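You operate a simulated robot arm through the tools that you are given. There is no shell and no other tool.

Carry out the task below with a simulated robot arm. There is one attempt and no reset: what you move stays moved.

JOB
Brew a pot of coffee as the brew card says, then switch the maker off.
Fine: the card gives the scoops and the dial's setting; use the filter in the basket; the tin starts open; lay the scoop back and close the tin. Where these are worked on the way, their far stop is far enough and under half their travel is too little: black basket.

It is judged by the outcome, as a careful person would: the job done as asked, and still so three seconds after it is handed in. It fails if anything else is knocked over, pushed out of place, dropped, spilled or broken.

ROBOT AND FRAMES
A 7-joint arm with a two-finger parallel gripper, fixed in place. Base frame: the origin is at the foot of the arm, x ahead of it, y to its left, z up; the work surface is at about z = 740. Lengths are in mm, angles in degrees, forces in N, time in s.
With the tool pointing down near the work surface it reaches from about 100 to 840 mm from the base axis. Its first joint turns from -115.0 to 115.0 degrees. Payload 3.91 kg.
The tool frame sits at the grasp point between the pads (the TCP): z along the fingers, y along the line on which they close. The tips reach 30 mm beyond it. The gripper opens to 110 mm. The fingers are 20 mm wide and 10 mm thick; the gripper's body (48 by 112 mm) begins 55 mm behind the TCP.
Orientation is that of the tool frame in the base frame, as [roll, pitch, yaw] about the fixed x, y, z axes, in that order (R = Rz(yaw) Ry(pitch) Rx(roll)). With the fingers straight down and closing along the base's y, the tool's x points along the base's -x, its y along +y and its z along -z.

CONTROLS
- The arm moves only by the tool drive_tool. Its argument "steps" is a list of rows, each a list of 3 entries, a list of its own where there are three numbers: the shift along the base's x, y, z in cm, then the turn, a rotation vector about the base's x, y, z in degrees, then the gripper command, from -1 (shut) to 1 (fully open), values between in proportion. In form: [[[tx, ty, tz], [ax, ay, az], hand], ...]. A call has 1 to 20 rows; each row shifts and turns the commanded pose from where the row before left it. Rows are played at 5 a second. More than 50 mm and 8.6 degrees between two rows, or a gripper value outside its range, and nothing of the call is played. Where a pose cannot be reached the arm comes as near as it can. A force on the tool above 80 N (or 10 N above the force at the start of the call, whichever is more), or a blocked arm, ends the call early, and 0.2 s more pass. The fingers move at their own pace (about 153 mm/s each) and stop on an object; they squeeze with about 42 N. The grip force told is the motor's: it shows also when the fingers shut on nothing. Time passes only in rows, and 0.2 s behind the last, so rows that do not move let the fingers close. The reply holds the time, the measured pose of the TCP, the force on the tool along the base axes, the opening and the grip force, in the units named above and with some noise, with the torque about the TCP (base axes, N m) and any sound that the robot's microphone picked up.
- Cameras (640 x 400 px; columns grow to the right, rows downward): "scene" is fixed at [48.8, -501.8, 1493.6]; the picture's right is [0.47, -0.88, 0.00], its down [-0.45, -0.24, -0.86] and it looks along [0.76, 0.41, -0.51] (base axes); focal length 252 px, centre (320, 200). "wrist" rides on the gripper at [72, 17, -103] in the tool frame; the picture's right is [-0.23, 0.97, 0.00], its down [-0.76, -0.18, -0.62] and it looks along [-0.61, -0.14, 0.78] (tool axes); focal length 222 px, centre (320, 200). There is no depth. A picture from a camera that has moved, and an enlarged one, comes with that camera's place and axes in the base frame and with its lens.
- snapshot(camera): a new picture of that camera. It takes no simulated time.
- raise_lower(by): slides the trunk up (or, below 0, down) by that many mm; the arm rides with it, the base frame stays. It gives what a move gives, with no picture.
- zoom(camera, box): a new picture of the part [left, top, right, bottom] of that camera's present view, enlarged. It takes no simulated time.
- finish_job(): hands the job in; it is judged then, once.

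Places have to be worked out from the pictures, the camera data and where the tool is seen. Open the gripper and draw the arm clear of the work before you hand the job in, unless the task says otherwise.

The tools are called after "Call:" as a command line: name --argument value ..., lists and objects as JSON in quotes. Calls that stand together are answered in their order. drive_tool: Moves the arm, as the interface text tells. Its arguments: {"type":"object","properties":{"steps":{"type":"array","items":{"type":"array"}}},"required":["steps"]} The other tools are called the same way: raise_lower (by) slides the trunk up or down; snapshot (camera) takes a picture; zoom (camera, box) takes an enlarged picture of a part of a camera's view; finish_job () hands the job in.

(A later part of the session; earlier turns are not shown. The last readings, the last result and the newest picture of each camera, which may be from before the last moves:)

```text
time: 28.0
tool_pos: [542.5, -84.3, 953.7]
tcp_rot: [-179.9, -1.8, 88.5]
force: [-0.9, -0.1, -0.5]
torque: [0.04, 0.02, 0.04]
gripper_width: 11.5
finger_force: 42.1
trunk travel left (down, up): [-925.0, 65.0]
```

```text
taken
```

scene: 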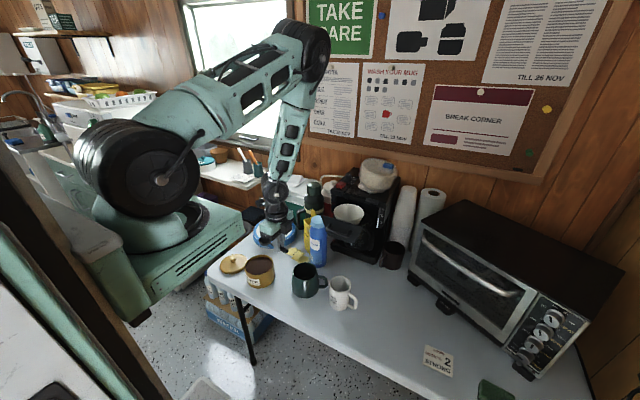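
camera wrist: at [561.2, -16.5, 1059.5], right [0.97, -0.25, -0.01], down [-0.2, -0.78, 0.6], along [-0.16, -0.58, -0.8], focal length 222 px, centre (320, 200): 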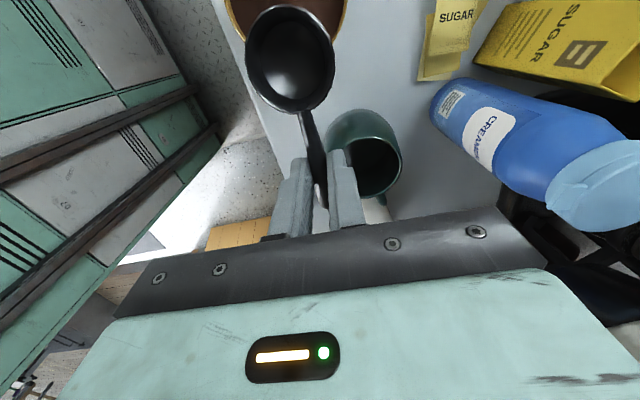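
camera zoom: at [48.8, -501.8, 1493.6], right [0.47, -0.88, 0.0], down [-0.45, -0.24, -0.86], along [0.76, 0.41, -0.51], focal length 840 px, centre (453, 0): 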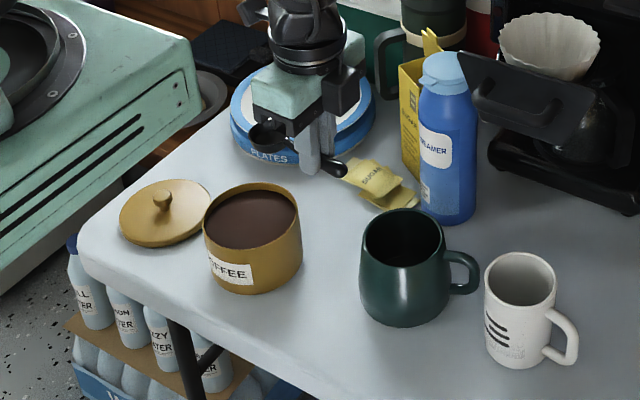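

The scoop is held level. I look closely at the tin from the scene camera, and I move the hand past it for a wrist view as well.

Call:
drive_tool --steps '[[[0, 4, 2], [0, 0, 0], -1], [[0, 4, 2], [0, 0, 0], -1], [[0, 4, 2], [0, 0, 0], -1], [[0, 4, 0], [0, 0, 0], -1], [[0, 4, 0], [0, 0, 0], -1]]'

Call:
snapshot --camera "wrist"

Call:
zoom --camera "scene" --box '[210, 230, 290, 300]'

```text
time: 29.2
tool_pos: [543.8, 114.7, 1014.8]
tcp_rot: [179.9, -1.8, 88.5]
force: [0.5, -1.0, -0.6]
torque: [0.01, 0.02, 0.0]
gripper_width: 11.3
finger_force: 41.7
trunk travel left (down, up): [-925.0, 65.0]
```

```text
taken
camera wrist: at [562.6, 181.8, 1119.3], right [0.97, -0.25, -0.01], down [-0.2, -0.78, 0.6], along [-0.16, -0.58, -0.8], focal length 222 px, centre (320, 200)
```

wrist: 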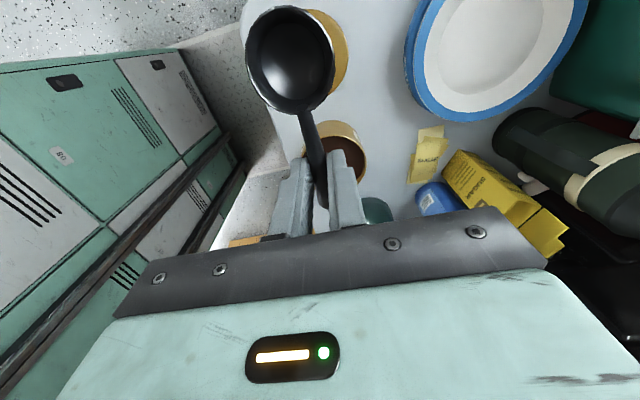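

```text
5.71 times, centred on (250, 265) of scene
camera zoom: at [48.8, -501.8, 1493.6], right [0.47, -0.88, 0.0], down [-0.45, -0.24, -0.86], along [0.76, 0.41, -0.51], focal length 1440 px, centre (720, -171)
```

zoom: 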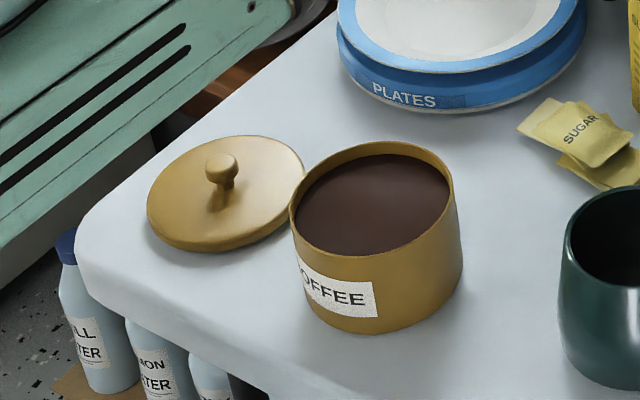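

Call:
zoom --camera "wrist" --box '[280, 90, 400, 210]'

```text
3.33 times, centred on (340, 150) of wrist
camera zoom: at [562.6, 181.8, 1119.3], right [0.97, -0.25, -0.01], down [-0.2, -0.78, 0.6], along [-0.16, -0.58, -0.8], focal length 740 px, centre (253, 367)
```

zoom: 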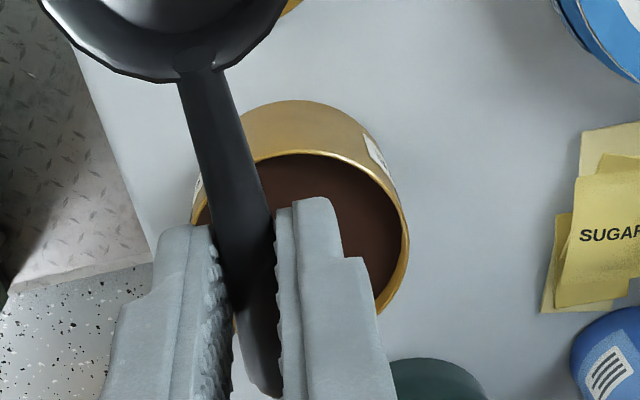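

From both views the tin's centre is about (542,22), rim z≈810, radius ≈54, with grounds a few mm below the rim. I bring the scoop back above the tin and pitch the bowl down 45°.

Call:
drive_tool --steps '[[[-0.05, -3.4, -1.5], [0, 0, 0], -1], [[-0.05, -3.4, -1.5], [0, 0, 0], -1], [[-0.05, -3.4, -1.5], [0, 0, 0], -1], [[-0.1, -3.3, -1.5], [0, 0, 0], -1], [[0, 0, -1], [-7.8, 0, 0], -1], [[0, 0, -1], [-7.8, 0, 0], -1], [[0, 0, 0], [-7.8, 0, 0], -1], [[0, 0, 0], [-7.8, 0, 0], -1], [[0, 0, 0], [-7.8, 0, 0], -1], [[0, 0, 0], [-7.8, 0, 0], -1]]'

Call:
snapshot --camera "wrist"

Call:
zoom --camera "scene" --box '[200, 200, 320, 300]'

```text
time: 31.4
tool_pos: [541.5, -19.7, 934.8]
tcp_rot: [178.2, 45.1, 87.8]
force: [0.7, 0.1, 0.4]
torque: [0.03, 0.0, -0.03]
gripper_width: 11.4
finger_force: 42.2
trunk travel left (down, up): [-925.0, 65.0]
```

```text
taken
camera wrist: at [559.9, 102.8, 956.0], right [0.97, -0.18, 0.18], down [-0.2, -0.09, 0.98], along [-0.16, -0.98, -0.12], focal length 222 px, centre (320, 200)
```

wrist: 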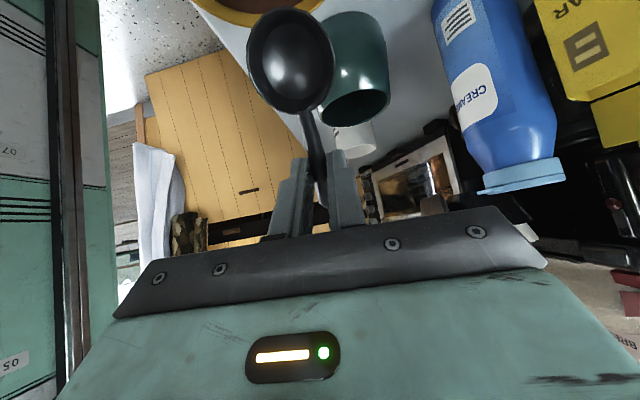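

```text
4.00 times, centred on (260, 250) of scene
camera zoom: at [48.8, -501.8, 1493.6], right [0.47, -0.88, 0.0], down [-0.45, -0.24, -0.86], along [0.76, 0.41, -0.51], focal length 1008 px, centre (560, 0)
```

zoom: 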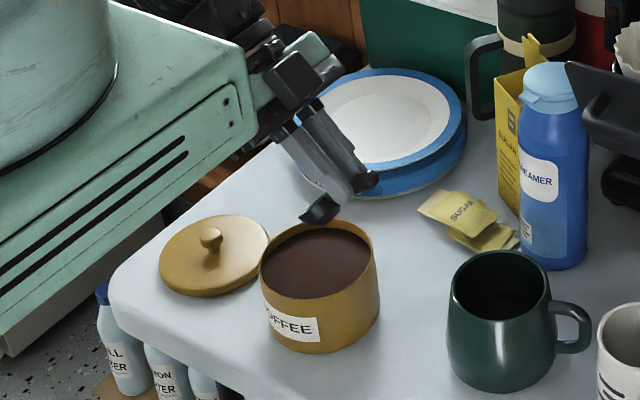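

The bowl is poised above the grounds. I lower it in gently.

Call:
drive_tool --steps '[[[0, 0, -2], [0, 0, 0], -1], [[0, 0, -2], [0, 0, 0], -1], [[0, 0, -1.5], [0, 0, 0], -1], [[0, 0, -1.2], [0, 0, 0], -1], [[0, 0, -1], [0, 0, 0], -1]]'

Call:
zoom --camera "scene" --box '[210, 210, 310, 300]'

Call:
snapshot --camera "wrist"

```text
time: 32.6
tool_pos: [539.7, -18.6, 856.3]
tcp_rot: [178.4, 45.0, 87.9]
force: [-1.0, -0.4, -0.5]
torque: [-0.01, 0.02, 0.02]
gripper_width: 11.2
finger_force: 41.9
trunk travel left (down, up): [-925.0, 65.0]
```

```text
4.44 times, centred on (260, 255) of scene
camera zoom: at [48.8, -501.8, 1493.6], right [0.47, -0.88, 0.0], down [-0.45, -0.24, -0.86], along [0.76, 0.41, -0.51], focal length 1120 px, centre (587, -44)
```

zoom: 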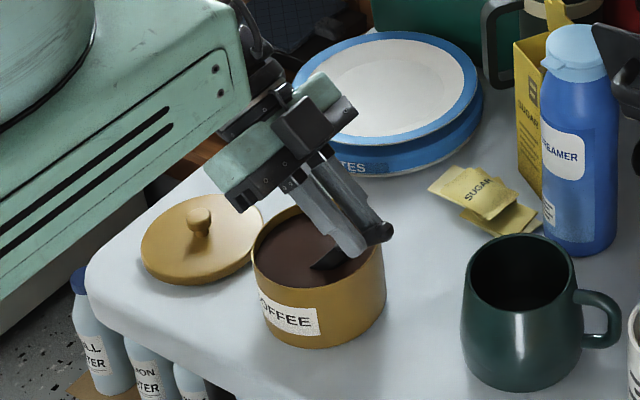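

```text
taken
camera wrist: at [558.5, 102.9, 878.8], right [0.97, -0.18, 0.18], down [-0.2, -0.09, 0.98], along [-0.16, -0.98, -0.13], focal length 222 px, centre (320, 200)
```

wrist: 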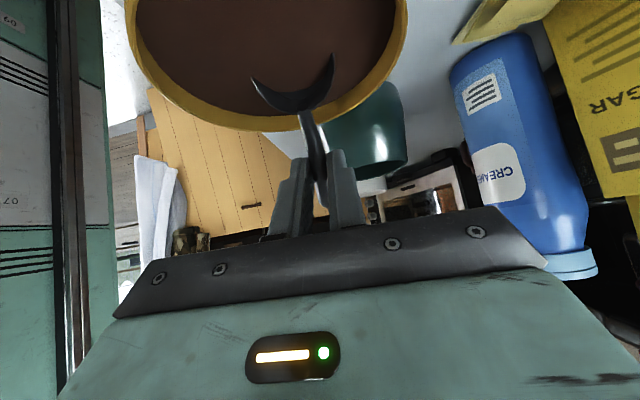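

The bowl sinks into the grounds without resistance. I go 10 mm deeper and shift slightly to centre it, then swing the bowl up level about the grip.

Call:
drive_tool --steps '[[[-0.3, 0.3, -0.5], [0, 0, 0], -1], [[-0.2, 0.2, -0.5], [0, 0, 0], -1], [[0, 0, 0], [0, 0, 0], -1]]'

Call:
snapshot --camera "wrist"

Call:
zoom --camera "scene" --box '[220, 220, 300, 290]'

```text
time: 33.4
tool_pos: [535.7, -14.3, 846.1]
tcp_rot: [178.4, 45.0, 87.9]
force: [-0.9, 0.7, 1.1]
torque: [-0.03, 0.03, -0.01]
gripper_width: 11.3
finger_force: 41.9
trunk travel left (down, up): [-925.0, 65.0]
```

```text
taken
camera wrist: at [554.6, 107.8, 868.4], right [0.97, -0.18, 0.18], down [-0.2, -0.09, 0.98], along [-0.16, -0.98, -0.13], focal length 222 px, centre (320, 200)
```

wrist: 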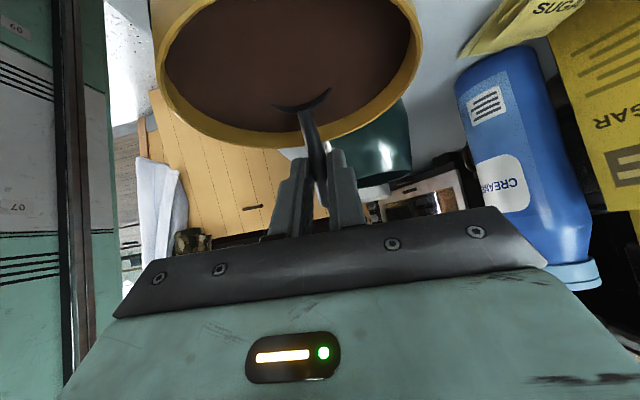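

```text
5.71 times, centred on (260, 255) of scene
camera zoom: at [48.8, -501.8, 1493.6], right [0.47, -0.88, 0.0], down [-0.45, -0.24, -0.86], along [0.76, 0.41, -0.51], focal length 1440 px, centre (663, -114)
```

zoom: 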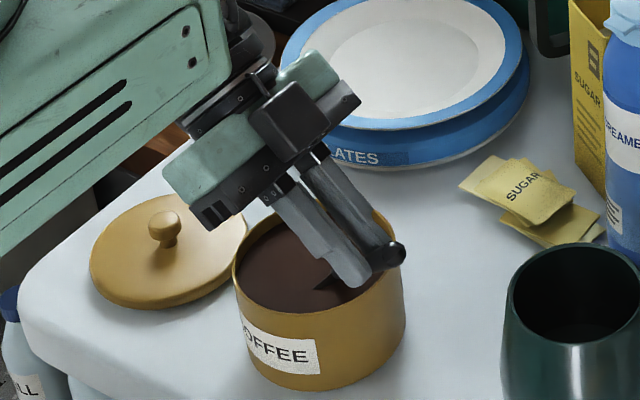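

The bowl is submerged. Now I level it slowly, so that it lifts out full.

Call:
drive_tool --steps '[[[0, 0, 0], [3.85, 0, 0], -1], [[0, 0, 0], [3.85, 0, 0], -1], [[0, 0, 0], [3.85, 0, 0], -1], [[0, 0, 0], [3.85, 0, 0], -1], [[0, 0, 0], [3.85, 0, 0], -1], [[0, 0, 0], [3.85, 0, 0], -1], [[0, 0, 0], [3.85, 0, 0], -1], [[0, 0, 0], [3.85, 0, 0], -1], [[0, 0, 0], [3.85, 0, 0], -1], [[0, 0, 0], [3.85, 0, 0], -1], [[0, 0, 0], [3.85, 0, 0], -1], [[0, 0, 0], [3.85, 0, 0], -1]]'

Call:
snapshot --camera "wrist"

Call:
zoom --camera "scene" --box '[220, 220, 300, 290]'

```text
time: 36.0
tool_pos: [535.7, -14.1, 847.6]
tcp_rot: [179.9, -1.2, 88.5]
force: [-0.7, -1.8, 4.4]
torque: [-0.18, 0.0, 0.02]
gripper_width: 11.4
finger_force: 41.9
trunk travel left (down, up): [-925.0, 65.0]
```

```text
taken
camera wrist: at [554.8, 53.6, 952.0], right [0.97, -0.25, 0.0], down [-0.2, -0.77, 0.61], along [-0.16, -0.59, -0.79], focal length 222 px, centre (320, 200)
```

wrist: 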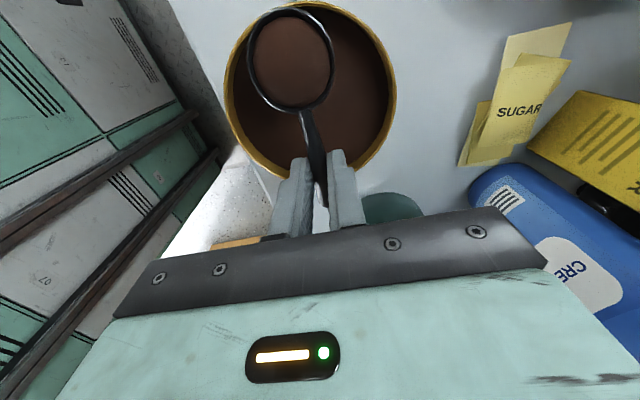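

```text
5.71 times, centred on (260, 255) of scene
camera zoom: at [48.8, -501.8, 1493.6], right [0.47, -0.88, 0.0], down [-0.45, -0.24, -0.86], along [0.76, 0.41, -0.51], focal length 1440 px, centre (663, -114)
```

zoom: 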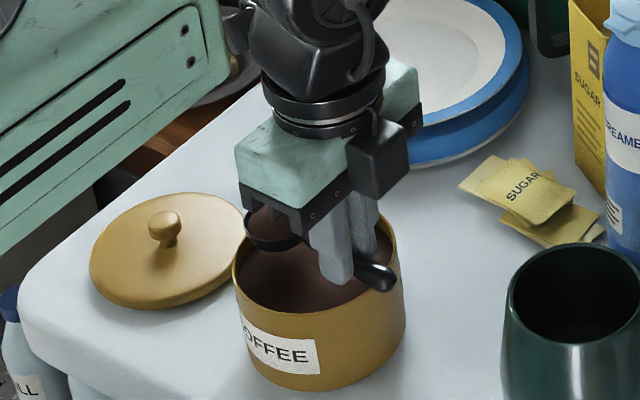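

The scoop is full and level. The tin's centre is confirmed at about (542,27). I lift straight up, then carry the scoop level to above the basket.

Call:
drive_tool --steps '[[[0, 0, 1], [0, 0, 0], -1], [[0, 0, 2], [0, 0, 0], -1], [[0, 0, 3], [0, 0, 0], -1], [[0, 0, 3], [0, 0, 0], -1], [[0, 0, 3], [0, 0, 0], -1], [[0, 0, 3], [0, 0, 0], -1], [[0, 0, 3], [0, 0, 0], -1], [[0, 0, 3], [0, 0, 0], -1], [[0, 0, 3], [0, 0, 0], -1], [[0, 0, 2.5], [0, 0, 0], -1], [[0, 0, 1.5], [0, 0, 0], -1]]'

Call:
snapshot --camera "wrist"

Call:
zoom --camera "scene" --box '[210, 210, 310, 300]'

```text
time: 38.4
tool_pos: [536.0, -15.2, 1126.4]
tcp_rot: [180.0, -1.2, 88.5]
force: [0.5, 0.7, 0.0]
torque: [-0.01, -0.02, 0.0]
gripper_width: 11.0
finger_force: 41.8
trunk travel left (down, up): [-925.0, 65.0]
```

```text
taken
camera wrist: at [554.9, 52.6, 1229.8], right [0.97, -0.25, 0.0], down [-0.2, -0.77, 0.61], along [-0.16, -0.59, -0.79], focal length 222 px, centre (320, 200)
```

wrist: 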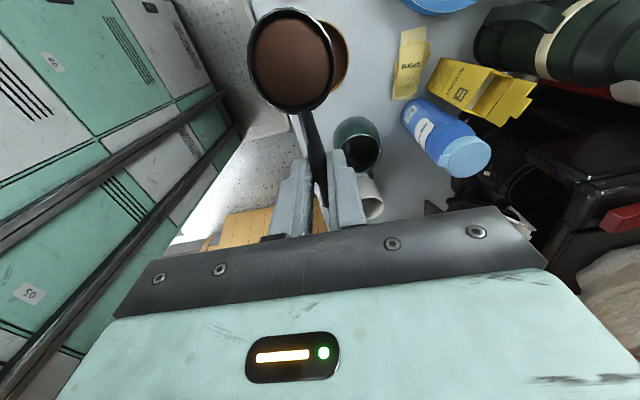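

```text
4.44 times, centred on (260, 255) of scene
camera zoom: at [48.8, -501.8, 1493.6], right [0.47, -0.88, 0.0], down [-0.45, -0.24, -0.86], along [0.76, 0.41, -0.51], focal length 1120 px, centre (587, -44)
```

zoom: 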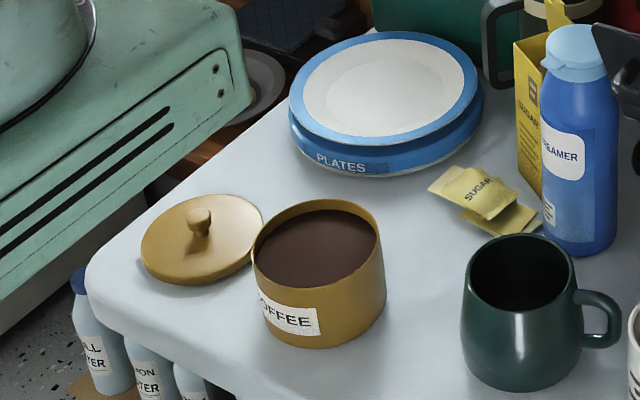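

The tin is undisturbed. I carry the scoop to the basket.

Call:
drive_tool --steps '[[[1, -1.5, 0.2], [0, 0, 0], -1], [[2, -3, 0], [0, 0, 0], -1], [[2, -3.5, 0], [0, 0, 0], -1], [[2, -3.5, 0], [0, 0, 0], -1], [[2, -3.5, 0], [0, 0, 0], -1], [[2, -3.5, 0], [0, 0, 0], -1], [[2, -3.5, 0], [0, 0, 0], -1], [[2, -3.5, 0], [0, 0, 0], -1], [[1.8, -2.4, 0], [0, 0, 0], -1], [[1, -1.4, 0], [0, 0, 0], -1]]'

Call:
snapshot --camera "wrist"

Call:
snapshot --camera "scene"

Call:
zoom --camera "scene" --box '[290, 130, 430, 270]'

```text
time: 40.6
tool_pos: [716.1, -309.2, 1128.9]
tcp_rot: [180.0, -1.0, 88.5]
force: [-0.4, 0.0, 0.0]
torque: [0.0, 0.0, -0.04]
gripper_width: 11.5
finger_force: 41.9
trunk travel left (down, up): [-925.0, 65.0]
```

```text
taken
camera wrist: at [733.9, -241.0, 1232.7], right [0.97, -0.25, 0.0], down [-0.2, -0.77, 0.61], along [-0.16, -0.59, -0.79], focal length 222 px, centre (320, 200)
```

wrist: 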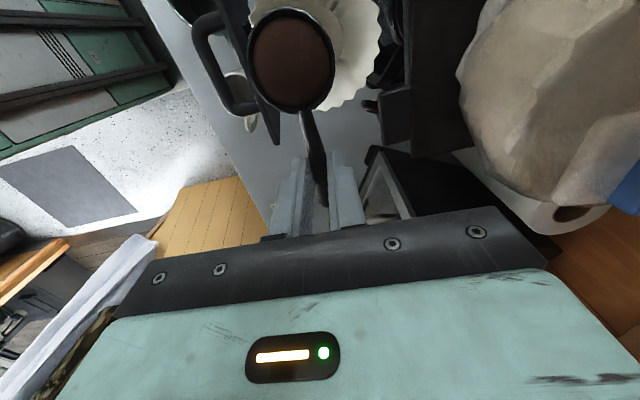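

```text
taken
```

scene: 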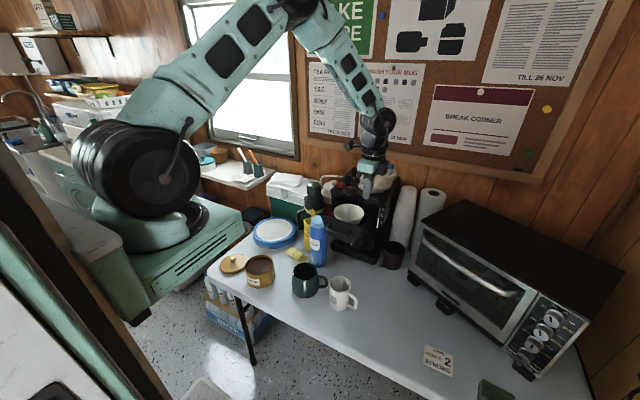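

```text
2.86 times, centred on (360, 200) of scene
camera zoom: at [48.8, -501.8, 1493.6], right [0.47, -0.88, 0.0], down [-0.45, -0.24, -0.86], along [0.76, 0.41, -0.51], focal length 720 px, centre (206, 200)
```

zoom: 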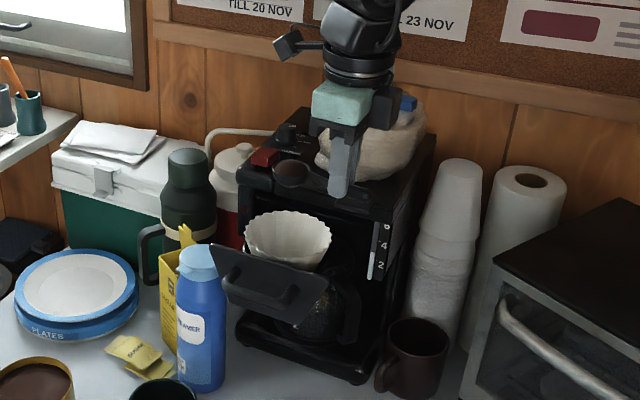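

The bowl is centred over the filter. I lower slightly and roll the scoop over about its handle to tip the grounds in.

Call:
drive_tool --steps '[[[-0.2, 0, -0.5], [0, -7, 0], -1], [[-0.2, 0, -0.5], [0, -7, 0], -1], [[0, 0, -0.5], [0, -7, 0], -1], [[0, 0, -0.2], [0, -7, 0], -1], [[0, 0, 0], [0, -7, 0], -1], [[0, 0, 0], [0, -7, 0], -1], [[0, 0, 0], [0, -7, 0], -1], [[0, 0, 0], [0, -7, 0], -1], [[0, 0, 0], [0, -7, 0], -1], [[0, 0, 0], [0, -7, 0], -1], [[0, 0, 0], [0, -7, 0], -1], [[0, 0, 0], [0, -7, 0], -1], [[0, 0, 0], [0, -7, 0], -1]]'

Call:
snapshot --camera "wrist"

Call:
zoom --camera "scene" --box '[270, 130, 430, 270]'

```text
time: 43.4
tool_pos: [708.7, -307.3, 1112.7]
tcp_rot: [88.8, -1.5, 91.2]
force: [1.3, 0.9, 0.7]
torque: [-0.05, 0.02, -0.04]
gripper_width: 11.4
finger_force: 42.3
trunk travel left (down, up): [-925.0, 65.0]
```

```text
taken
camera wrist: at [604.6, -239.3, 1128.6], right [-0.01, -0.25, 0.97], down [-0.6, -0.77, -0.21], along [0.8, -0.59, -0.14], focal length 222 px, centre (320, 200)
```

wrist: 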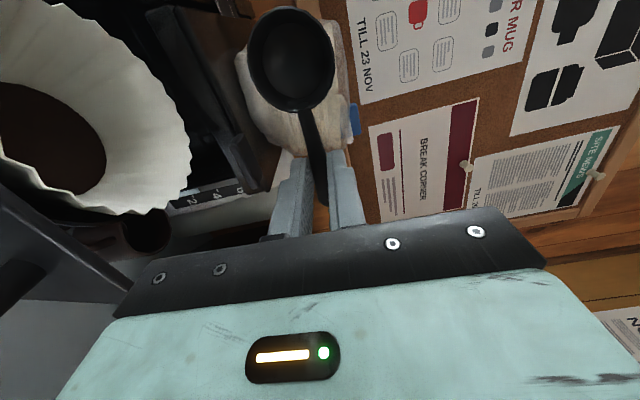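

```text
2.86 times, centred on (350, 200) of scene
camera zoom: at [48.8, -501.8, 1493.6], right [0.47, -0.88, 0.0], down [-0.45, -0.24, -0.86], along [0.76, 0.41, -0.51], focal length 720 px, centre (234, 200)
```

zoom: 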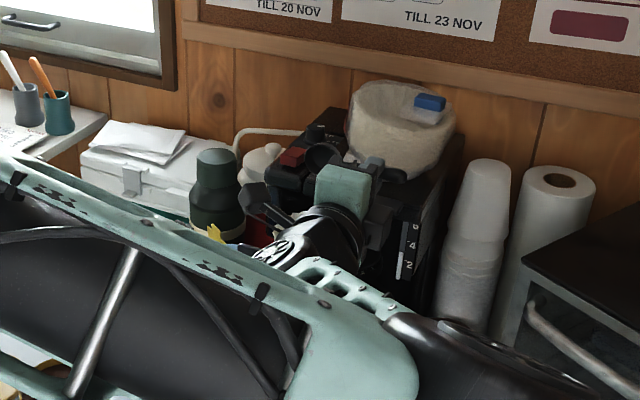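

The scoop is empty and the grounds are in the filter. The arm has swung low and close to the camera, so I check it before moving.

Call:
snapshot --camera "scene"

Call:
zoom --camera "wrist" --box '[0, 0, 240, 260]'

```text
taken
```

scene: 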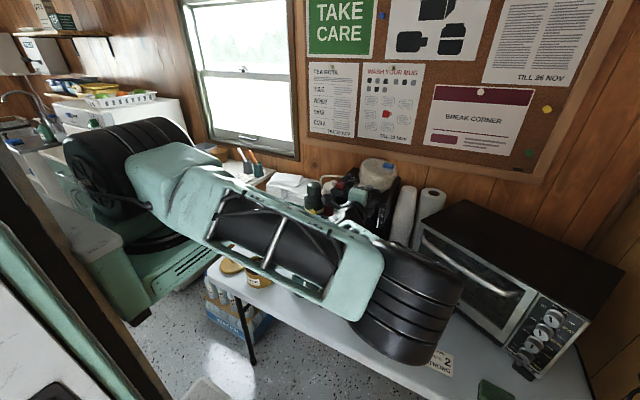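

```text
1.54 times, centred on (120, 130) of wrist
camera zoom: at [604.6, -239.3, 1128.6], right [-0.01, -0.25, 0.97], down [-0.6, -0.77, -0.21], along [0.8, -0.59, -0.14], focal length 342 px, centre (628, 308)
```

zoom: 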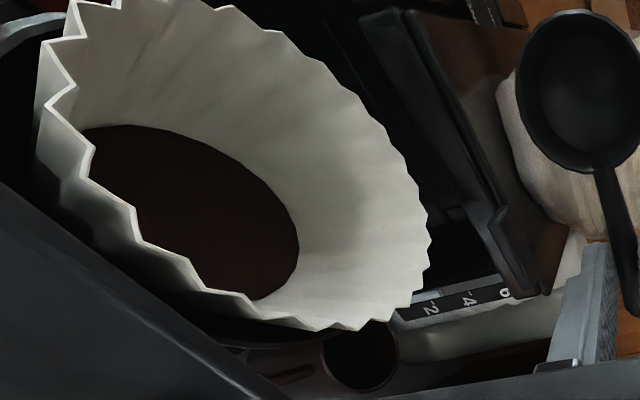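

One scoop is in. I roll the scoop back level the way it came.

Call:
drive_tool --steps '[[[0, 0, 0], [0, 7, 0], -1], [[0, 0, 0], [0, 7, 0], -1], [[0, 0, 0], [0, 7, 0], -1], [[0, 0, 0], [0, 7, 0], -1], [[0, 0, 0], [0, 7, 0], -1], [[0, 0, 0], [0, 7, 0], -1], [[0, 0, 0], [0, 7, 0], -1], [[0, 0, 0], [0, 7, 0], -1], [[0, 0, 0], [0, 7, 0], -1], [[0, 0, 0.2], [0, 7, 0], -1], [[0, 0, 0.5], [0, 7, 0], -1], [[0.2, 0, 0.5], [0, 7, 0], -1], [[0.2, 0, 0.5], [0, 7, 0], -1]]'

Call:
snapshot --camera "scene"

Call:
snapshot --camera "wrist"

```text
time: 46.2
tool_pos: [712.6, -308.4, 1128.3]
tcp_rot: [180.0, -1.1, 88.5]
force: [-0.6, 0.1, 0.7]
torque: [0.02, -0.02, -0.04]
gripper_width: 11.0
finger_force: 42.0
trunk travel left (down, up): [-925.0, 65.0]
```

```text
taken
```

scene: 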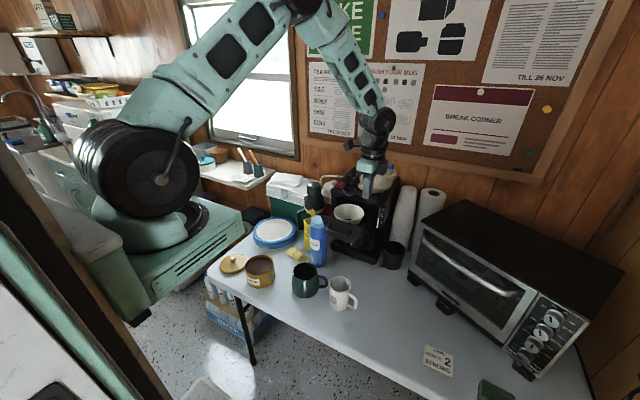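

```text
taken
camera wrist: at [732.5, -240.0, 1234.0], right [0.97, -0.25, -0.01], down [-0.2, -0.77, 0.61], along [-0.16, -0.59, -0.79], focal length 222 px, centre (320, 200)
```

wrist: 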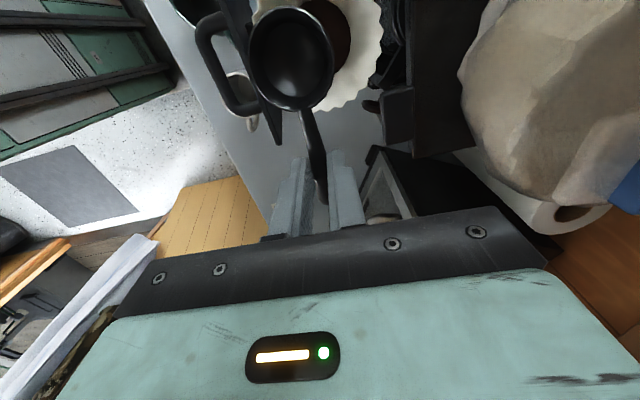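

The scoop is level and empty; I return to the tin for the second scoop.

Call:
drive_tool --steps '[[[-1, 1.4, 0], [0, 0, 0], -1], [[-1.8, 2.4, 0], [0, 0, 0], -1], [[-2, 3.5, 0], [0, 0, 0], -1], [[-2, 3.5, 0], [0, 0, 0], -1], [[-2, 3.5, 0], [0, 0, 0], -1], [[-2, 3.5, 0], [0, 0, 0], -1], [[-2, 3.5, 0], [0, 0, 0], -1], [[-2, 3.5, 0], [0, 0, 0], -1], [[-1.7, 3, 0], [0, 0, 0], -1], [[-0.9, 1.8, 0], [0, 0, 0], -1], [[0, 0, -4], [0, 0, 0], -1], [[0, 0, -4], [0, 0, 0], -1], [[0, 0, -4], [0, 0, 0], -1], [[0, 0, -4], [0, 0, 0], -1], [[0, 0, -3.3], [0, 0, 0], -1]]'

Call:
drive_tool --steps '[[[0, 0, 0], [-7.7, 0, 0], -1], [[0, 0, 0], [-7.7, 0, 0], -1], [[0, 0, 0], [-7.7, 0, 0], -1], [[0, 0, 0], [-7.7, 0, 0], -1], [[0, 0, 0], [-7.7, 0, 0], -1], [[0, 0, 0], [-7.7, 0, 0], -1]]'

Call:
snapshot --camera "wrist"

```text
time: 49.4
tool_pos: [539.1, -10.3, 938.1]
tcp_rot: [179.9, -1.2, 88.6]
force: [0.3, 0.2, 0.2]
torque: [-0.03, 0.01, 0.03]
gripper_width: 11.4
finger_force: 41.5
trunk travel left (down, up): [-925.0, 65.0]
```

```text
time: 50.8
tool_pos: [539.5, -12.7, 937.5]
tcp_rot: [178.3, 45.1, 87.7]
force: [0.5, -1.2, -0.1]
torque: [0.03, 0.03, 0.01]
gripper_width: 11.2
finger_force: 42.2
trunk travel left (down, up): [-925.0, 65.0]
```

```text
taken
camera wrist: at [558.5, 110.6, 958.3], right [0.97, -0.18, 0.18], down [-0.2, -0.09, 0.98], along [-0.16, -0.98, -0.12], focal length 222 px, centre (320, 200)
```

wrist: 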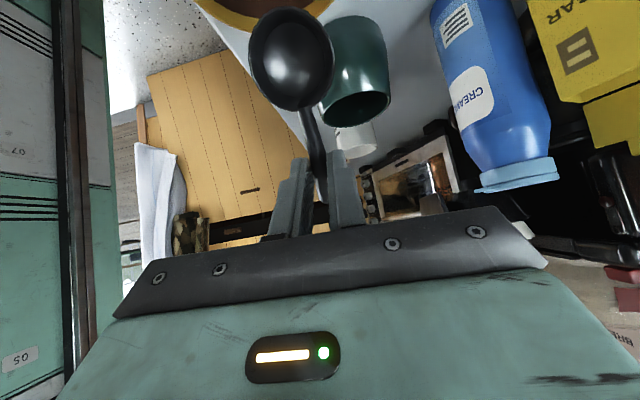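

Same approach as before: I lower into the grounds to z≈846.

Call:
drive_tool --steps '[[[0, 0, -2.5], [0, 0, 0], -1], [[0, 0, -2.5], [0, 0, 0], -1], [[-0.1, 0, -2], [0, 0, 0], -1], [[-0.1, 0, -1.2], [0, 0, 0], -1], [[0, 0, -0.95], [0, 0, 0], -1], [[0, 0, 0], [0, 0, 0], -1]]'

Call:
snapshot --camera "wrist"

```text
time: 52.2
tool_pos: [537.8, -12.5, 845.6]
tcp_rot: [178.4, 45.2, 87.6]
force: [-0.4, -6.7, 26.9]
torque: [0.07, 0.0, 0.01]
gripper_width: 11.8
finger_force: 42.1
trunk travel left (down, up): [-925.0, 65.0]
```

```text
taken
camera wrist: at [556.5, 109.3, 866.5], right [0.97, -0.18, 0.18], down [-0.2, -0.09, 0.98], along [-0.16, -0.98, -0.12], focal length 222 px, centre (320, 200)
```

wrist: 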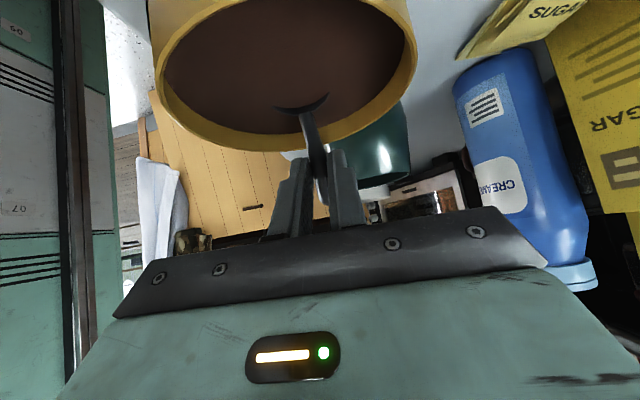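

There's an upward force of 27 N this time, so something touches the rim. I raise 4 mm at once and re-check.

Call:
drive_tool --steps '[[[0, 0, 0.4], [0, 0, 0], -1], [[0, 0, 0], [0, 0, 0], -1]]'

Call:
zoom --camera "wrist" --box '[220, 60, 420, 220]'

Call:
zoom --camera "scene" --box '[220, 220, 300, 290]'

```text
time: 52.8
tool_pos: [537.1, -11.0, 847.3]
tcp_rot: [178.5, 44.8, 88.0]
force: [0.6, -0.4, -0.2]
torque: [0.04, 0.0, 0.01]
gripper_width: 11.4
finger_force: 41.8
trunk travel left (down, up): [-925.0, 65.0]
```

```text
2.50 times, centred on (320, 140) of wrist
camera zoom: at [556.1, 111.8, 869.2], right [0.97, -0.18, 0.18], down [-0.2, -0.1, 0.98], along [-0.16, -0.98, -0.13], focal length 555 px, centre (320, 350)
```

zoom: 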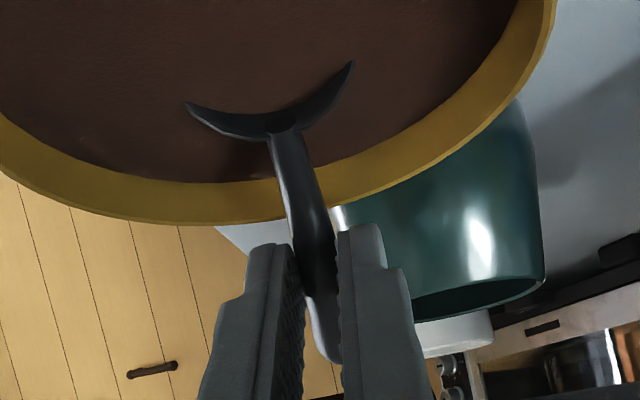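

```text
5.71 times, centred on (260, 255) of scene
camera zoom: at [48.8, -501.8, 1493.6], right [0.47, -0.88, 0.0], down [-0.45, -0.24, -0.86], along [0.76, 0.41, -0.51], focal length 1440 px, centre (663, -114)
```

zoom: 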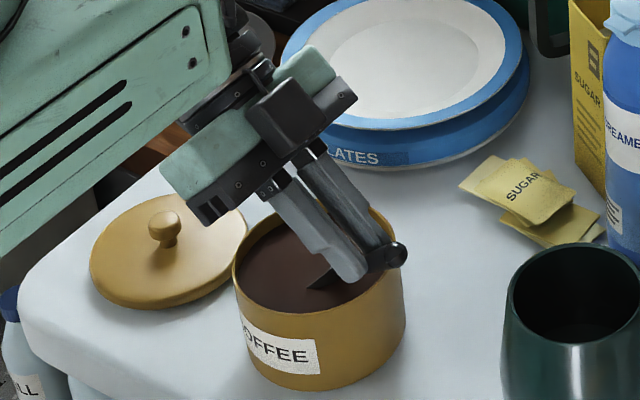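

The force line runs through the bowl's bottom, so the bowl had just touched something solid below the grounds. It is clear now. I level the scoop from here.

Call:
drive_tool --steps '[[[0, 0, 0], [3.85, 0, 0], -1], [[0, 0, 0], [3.85, 0, 0], -1], [[0, 0, 0], [3.85, 0, 0], -1], [[0, 0, 0], [3.85, 0, 0], -1], [[0, 0, 0], [3.85, 0, 0], -1], [[0, 0, 0], [3.85, 0, 0], -1], [[0, 0, 0], [3.85, 0, 0], -1], [[0, 0, 0], [3.85, 0, 0], -1], [[0, 0, 0.1], [3.85, 0, 0], -1], [[0, 0, 0.1], [3.85, 0, 0], -1], [[0, 0, 0.1], [3.85, 0, 0], -1], [[0, 0, 0.1], [3.85, 0, 0], -1]]'

Call:
snapshot --camera "wrist"

```text
time: 55.4
tool_pos: [537.0, -11.1, 852.7]
tcp_rot: [179.9, -1.2, 88.5]
force: [0.3, 0.1, -0.6]
torque: [-0.09, 0.01, 0.01]
gripper_width: 11.4
finger_force: 42.1
trunk travel left (down, up): [-925.0, 65.0]
```

```text
taken
camera wrist: at [556.3, 56.8, 956.9], right [0.97, -0.25, 0.0], down [-0.2, -0.77, 0.61], along [-0.16, -0.59, -0.79], focal length 222 px, centre (320, 200)
```

wrist: 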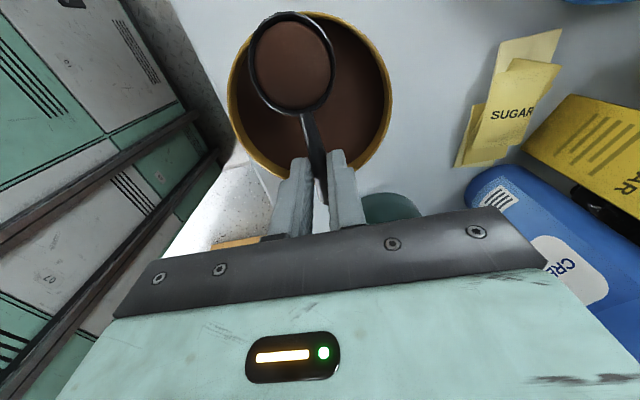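

Full again. I lift it and carry it level to the basket as before.

Call:
drive_tool --steps '[[[0, 0, 1], [0, 0, 0], -1], [[0, 0, 2], [0, 0, 0], -1], [[0, 0, 3], [0, 0, 0], -1], [[0, 0, 3], [0, 0, 0], -1], [[0, 0, 3], [0, 0, 0], -1], [[0, 0, 3], [0, 0, 0], -1], [[0, 0, 3], [0, 0, 0], -1], [[0, 0, 3], [0, 0, 0], -1], [[0, 0, 3], [0, 0, 0], -1], [[0, 0, 2.4], [0, 0, 0], -1], [[0, 0, 1.3], [0, 0, 0], -1]]'

Call:
drive_tool --steps '[[[1, -1.5, 0], [0, 0, 0], -1], [[2, -3, 0], [0, 0, 0], -1], [[2, -3.5, 0], [0, 0, 0], -1], [[2, -3.5, 0], [0, 0, 0], -1], [[2, -3.5, 0], [0, 0, 0], -1], [[2, -3.5, 0], [0, 0, 0], -1], [[2, -3.5, 0], [0, 0, 0], -1], [[2, -3.5, 0], [0, 0, 0], -1], [[1.7, -2.7, 0], [0, 0, 0], -1], [[0.8, -1.5, 0], [0, 0, 0], -1]]'

Call:
snapshot --camera "wrist"

```text
time: 57.8
tool_pos: [536.8, -10.0, 1128.9]
tcp_rot: [180.0, -1.2, 88.5]
force: [0.4, -0.1, -1.0]
torque: [0.04, 0.0, 0.01]
gripper_width: 11.4
finger_force: 42.4
trunk travel left (down, up): [-925.0, 65.0]
```

```text
time: 60.0
tool_pos: [712.8, -307.9, 1131.1]
tcp_rot: [-180.0, -1.1, 88.5]
force: [0.2, -0.3, 1.1]
torque: [-0.02, 0.0, 0.0]
gripper_width: 11.4
finger_force: 42.4
trunk travel left (down, up): [-925.0, 65.0]
```

```text
taken
camera wrist: at [732.1, -240.4, 1235.8], right [0.97, -0.25, 0.0], down [-0.2, -0.77, 0.61], along [-0.16, -0.59, -0.79], focal length 222 px, centre (320, 200)
```

wrist: 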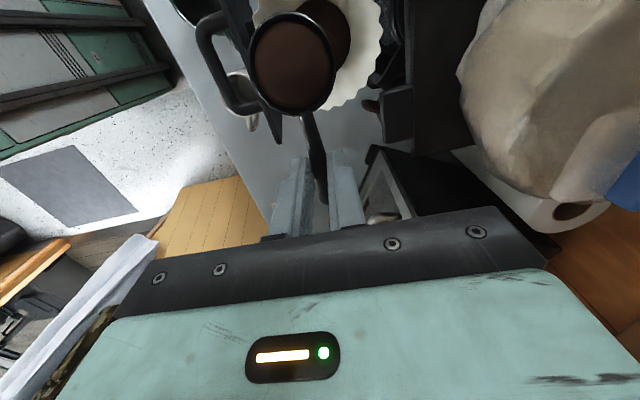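

In the same place as before, I tip the second scoop.

Call:
drive_tool --steps '[[[0, 0, -0.5], [0, -7, 0], -1], [[0, 0, -0.5], [0, -7, 0], -1], [[0, 0, -0.5], [0, -7, 0], -1], [[0, 0, -0.2], [0, -7, 0], -1], [[0, 0, 0], [0, -7, 0], -1], [[0, 0, 0], [0, -7, 0], -1], [[0, 0, 0], [0, -7, 0], -1], [[0, 0, 0], [0, -7, 0], -1], [[0, 0, 0], [0, -7, 0], -1], [[0, 0, 0], [0, -7, 0], -1], [[0, 0, 0], [0, -7, 0], -1], [[0, 0, 0], [0, -7, 0], -1], [[0, 0, 0], [0, -7, 0], -1], [[0, 0, 0], [0, 0, 0], -1]]'

Call:
snapshot --camera "wrist"

```text
time: 63.0
tool_pos: [713.1, -308.6, 1113.0]
tcp_rot: [88.9, -1.5, 91.1]
force: [-0.2, 0.0, -1.1]
torque: [-0.01, -0.02, 0.02]
gripper_width: 11.4
finger_force: 42.5
trunk travel left (down, up): [-925.0, 65.0]
```

```text
taken
camera wrist: at [607.8, -240.4, 1128.5], right [-0.01, -0.25, 0.97], down [-0.6, -0.77, -0.21], along [0.8, -0.59, -0.14], focal length 222 px, centre (320, 200)
```

wrist: 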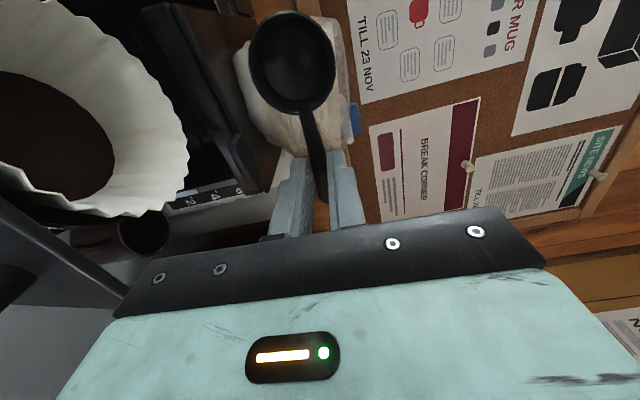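

Both scoops are in the filter. I roll back and return to the scoop's resting place.

Call:
drive_tool --steps '[[[0, 0, 0], [0, 7, 0], -1], [[0, 0, 0], [0, 7, 0], -1], [[0, 0, 0], [0, 7, 0], -1], [[0, 0, 0], [0, 7, 0], -1], [[0, 0, 0], [0, 7, 0], -1], [[0, 0, 0], [0, 7, 0], -1], [[0, 0, 0], [0, 7, 0], -1], [[0, 0, 0], [0, 7, 0], -1], [[0, 0, 0], [0, 7, 0], -1], [[0, 0, 0.2], [0, 7, 0], -1], [[0, 0, 0.5], [0, 7, 0], -1], [[0, 0, 0.5], [0, 7, 0], -1], [[0, 0, 0.5], [0, 7, 0], -1]]'

Call:
drive_tool --steps '[[[-3.25, -2.78, 0], [0, 0, -2.33], -1], [[-3.25, -2.78, 0], [0, 0, -2.33], -1], [[-3.25, -2.78, 0], [0, 0, -2.33], -1], [[-3.25, -2.78, 0], [0, 0, -2.33], -1], [[-3.25, -2.78, 0], [0, 0, -2.33], -1], [[-3.25, -2.78, 0], [0, 0, -2.35], -1], [[0, 0, -4.5], [0, 0, 0], -1], [[0, 0, -4.5], [0, 0, 0], -1], [[0, 0, -4.5], [0, 0, 0], -1], [[0, 0, -4.5], [0, 0, 0], -1], [[0, 0, -4.5], [0, 0, 0], -1], [[0, 0, -4.5], [0, 0, 0], -1]]'

Call:
snapshot --camera "wrist"

Call:
snapshot --camera "scene"

```text
time: 65.8
tool_pos: [713.5, -308.8, 1130.6]
tcp_rot: [-179.9, -1.1, 88.4]
force: [0.0, 0.8, 0.6]
torque: [0.04, -0.02, -0.02]
gripper_width: 11.5
finger_force: 41.9
trunk travel left (down, up): [-925.0, 65.0]
```

```text
time: 68.4
tool_pos: [516.7, -475.2, 861.5]
tcp_rot: [179.8, -1.2, 74.6]
force: [0.4, 0.3, -0.5]
torque: [-0.01, -0.01, 0.03]
gripper_width: 11.0
finger_force: 41.6
trunk travel left (down, up): [-925.0, 65.0]
```

```text
taken
camera wrist: at [551.7, -412.4, 965.1], right [0.88, -0.48, 0.0], down [-0.38, -0.7, 0.61], along [-0.29, -0.53, -0.79], focal length 222 px, centre (320, 200)
```

wrist: 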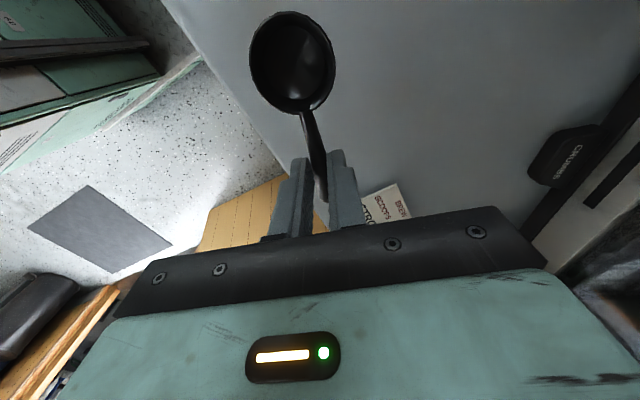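

```text
taken
```

scene: 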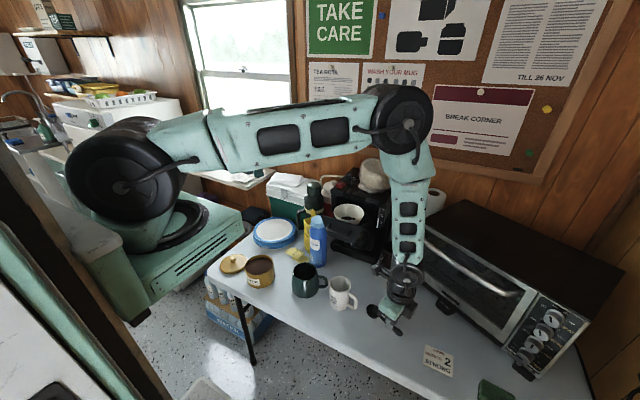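

Now I lower onto the table (original height z≈775) in small steps, watching the force.

Call:
drive_tool --steps '[[[0, 0, -3], [0, 0, 0], -1], [[0, 0, -3], [0, 0, 0], -1], [[0, 0, -1.5], [0, 0, 0], -1], [[0, 0, -0.6], [0, 0, 0], -1], [[0, 0, -0.4], [0, 0, 0], -1]]'

```text
time: 69.6
tool_pos: [518.5, -475.6, 778.0]
tcp_rot: [179.8, -1.1, 74.4]
force: [-0.5, 1.6, 32.5]
torque: [0.07, -0.04, 0.02]
gripper_width: 12.1
finger_force: 42.0
trunk travel left (down, up): [-925.0, 65.0]
```

The scoop is on the table. I ease up slightly and release it gently.

Call:
drive_tool --steps '[[[0, 0, 0.2], [0, 0, 0], -1], [[0, 0, 0.05], [0, 0, 0], -1]]'

Call:
zoom --camera "wrist" --box '[200, 0, 440, 260]'

```text
time: 70.2
tool_pos: [518.5, -473.6, 778.3]
tcp_rot: [179.9, -1.1, 74.5]
force: [3.7, 0.9, 21.2]
torque: [-0.22, -0.06, -0.01]
gripper_width: 11.6
finger_force: 41.8
trunk travel left (down, up): [-925.0, 65.0]
```

```text
1.54 times, centred on (320, 130) of wrist
camera zoom: at [553.3, -413.1, 882.3], right [0.88, -0.48, 0.0], down [-0.38, -0.7, 0.61], along [-0.29, -0.53, -0.79], focal length 342 px, centre (320, 308)
```

zoom: 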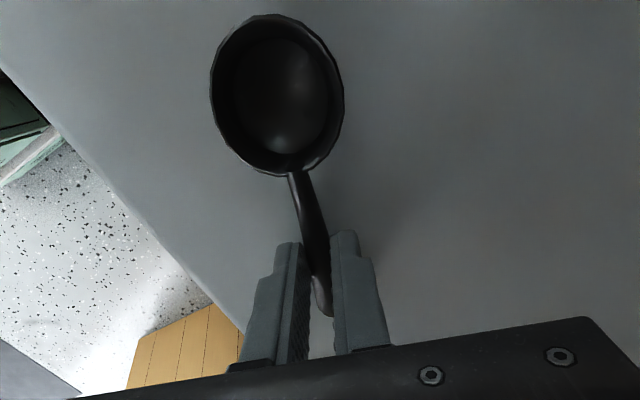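

Call:
drive_tool --steps '[[[0, 0, 0.2], [0, 0, 0], -1], [[0, 0, 0], [0, 0, 0], -0.95], [[0, 0, 0], [0, 0, 0], -0.7], [[0, 0, 0], [0, 0, 0], -0.5], [[0, 0, 0], [0, 0, 0], -0.3]]'

Call:
zoom --camera "wrist" --box '[200, 0, 440, 260]'

```text
time: 71.4
tool_pos: [517.7, -474.3, 779.9]
tcp_rot: [-180.0, -1.2, 74.5]
force: [0.4, -0.6, -0.2]
torque: [0.0, -0.01, 0.01]
gripper_width: 38.5
finger_force: 0.1
trunk travel left (down, up): [-925.0, 65.0]
```

```text
1.54 times, centred on (320, 130) of wrist
camera zoom: at [552.8, -413.4, 883.7], right [0.88, -0.48, 0.0], down [-0.38, -0.7, 0.61], along [-0.29, -0.53, -0.79], focal length 342 px, centre (320, 308)
```

zoom: 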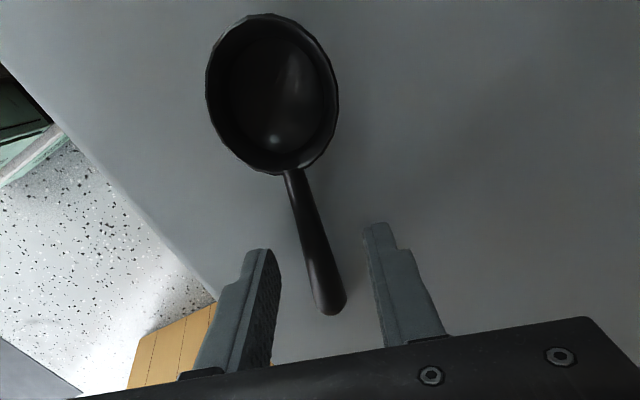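

The scoop lies back where it was. I raise the hand and move over the tin's lid.

Call:
drive_tool --steps '[[[0, 0, 4], [0, 0, 0], -0.2], [[0, 0, 4.5], [0, 0, 0], -0.2], [[0, 0, 4.5], [0, 0, 0], 0], [[0, 0, 4.5], [0, 0, 0], 0], [[0.2, 4.8, 0], [0, 0, 1.2], 0], [[0.2, 4.8, 0], [0, 0, 1.2], 0], [[0.2, 4.8, 0], [0, 0, 1.2], 0], [[0.2, 4.8, 0], [0, 0, 1.2], 0], [[0.2, 4.8, 0], [0, 0, 1.2], 0], [[0.2, 4.8, 0], [0, 0, 1.2], 0], [[0.2, 4.8, 0], [0, 0, 1.2], 0], [[0.2, 4.8, 0], [0, 0, 1.2], 0], [[0.2, 4.8, 0], [0, 0, 1.2], 0], [[0.2, 4.8, 0], [0, 0, 1.2], 0], [[0.2, 4.8, 0], [0, 0, 1.2], 0], [[0.2, 4.8, 0], [0, 0, 1.2], 0], [[0.2, 4.2, 0], [0, 0, 1.2], 0]]'

Call:
snapshot --camera "wrist"

Call:
snapshot --camera "scene"

```text
time: 75.0
tool_pos: [544.3, 144.8, 955.9]
tcp_rot: [180.0, -1.2, 89.9]
force: [0.8, -0.4, -0.5]
torque: [0.09, 0.04, 0.01]
gripper_width: 55.1
finger_force: 0.1
trunk travel left (down, up): [-925.0, 65.0]
```

```text
taken
camera wrist: at [560.9, 212.8, 1060.2], right [0.97, -0.23, 0.0], down [-0.18, -0.77, 0.61], along [-0.14, -0.59, -0.8], focal length 222 px, centre (320, 200)
```

wrist: 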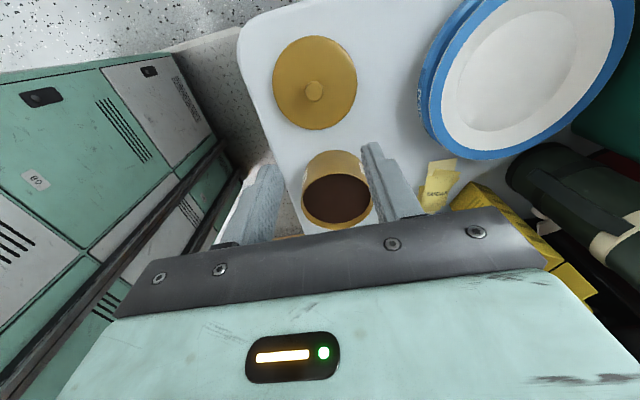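

```text
taken
```

scene: 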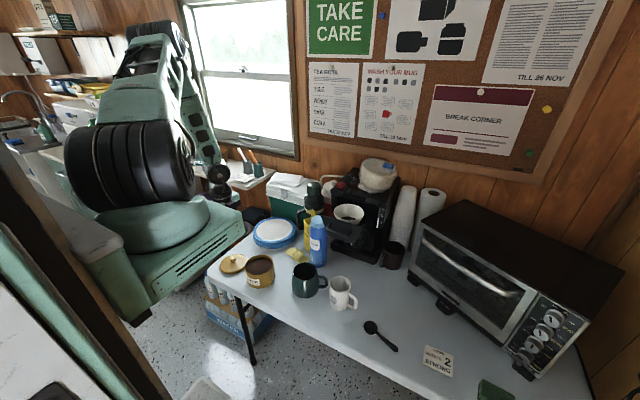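

Call:
zoom --camera "wrist" --box '[260, 20, 400, 240]'

Call:
zoom --camera "scene" --box '[210, 240, 290, 300]'

```text
1.82 times, centred on (330, 130) of wrist
camera zoom: at [560.9, 212.8, 1060.2], right [0.97, -0.23, 0.0], down [-0.18, -0.77, 0.61], along [-0.14, -0.59, -0.8], focal length 404 px, centre (302, 327)
```

zoom: 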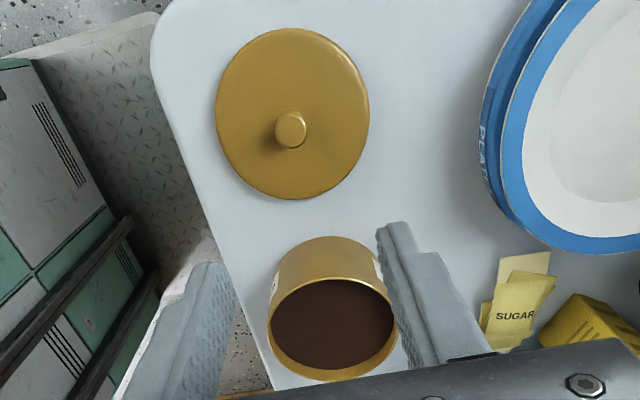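

```text
6.67 times, centred on (250, 270) of scene
camera zoom: at [48.8, -501.8, 1493.6], right [0.47, -0.88, 0.0], down [-0.45, -0.24, -0.86], along [0.76, 0.41, -0.51], focal length 1681 px, centre (787, -267)
```

zoom: 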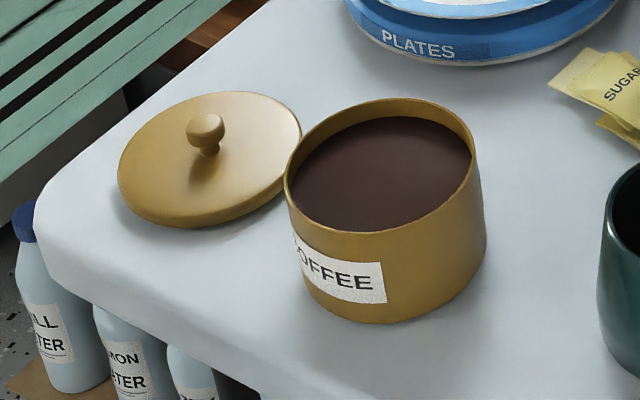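

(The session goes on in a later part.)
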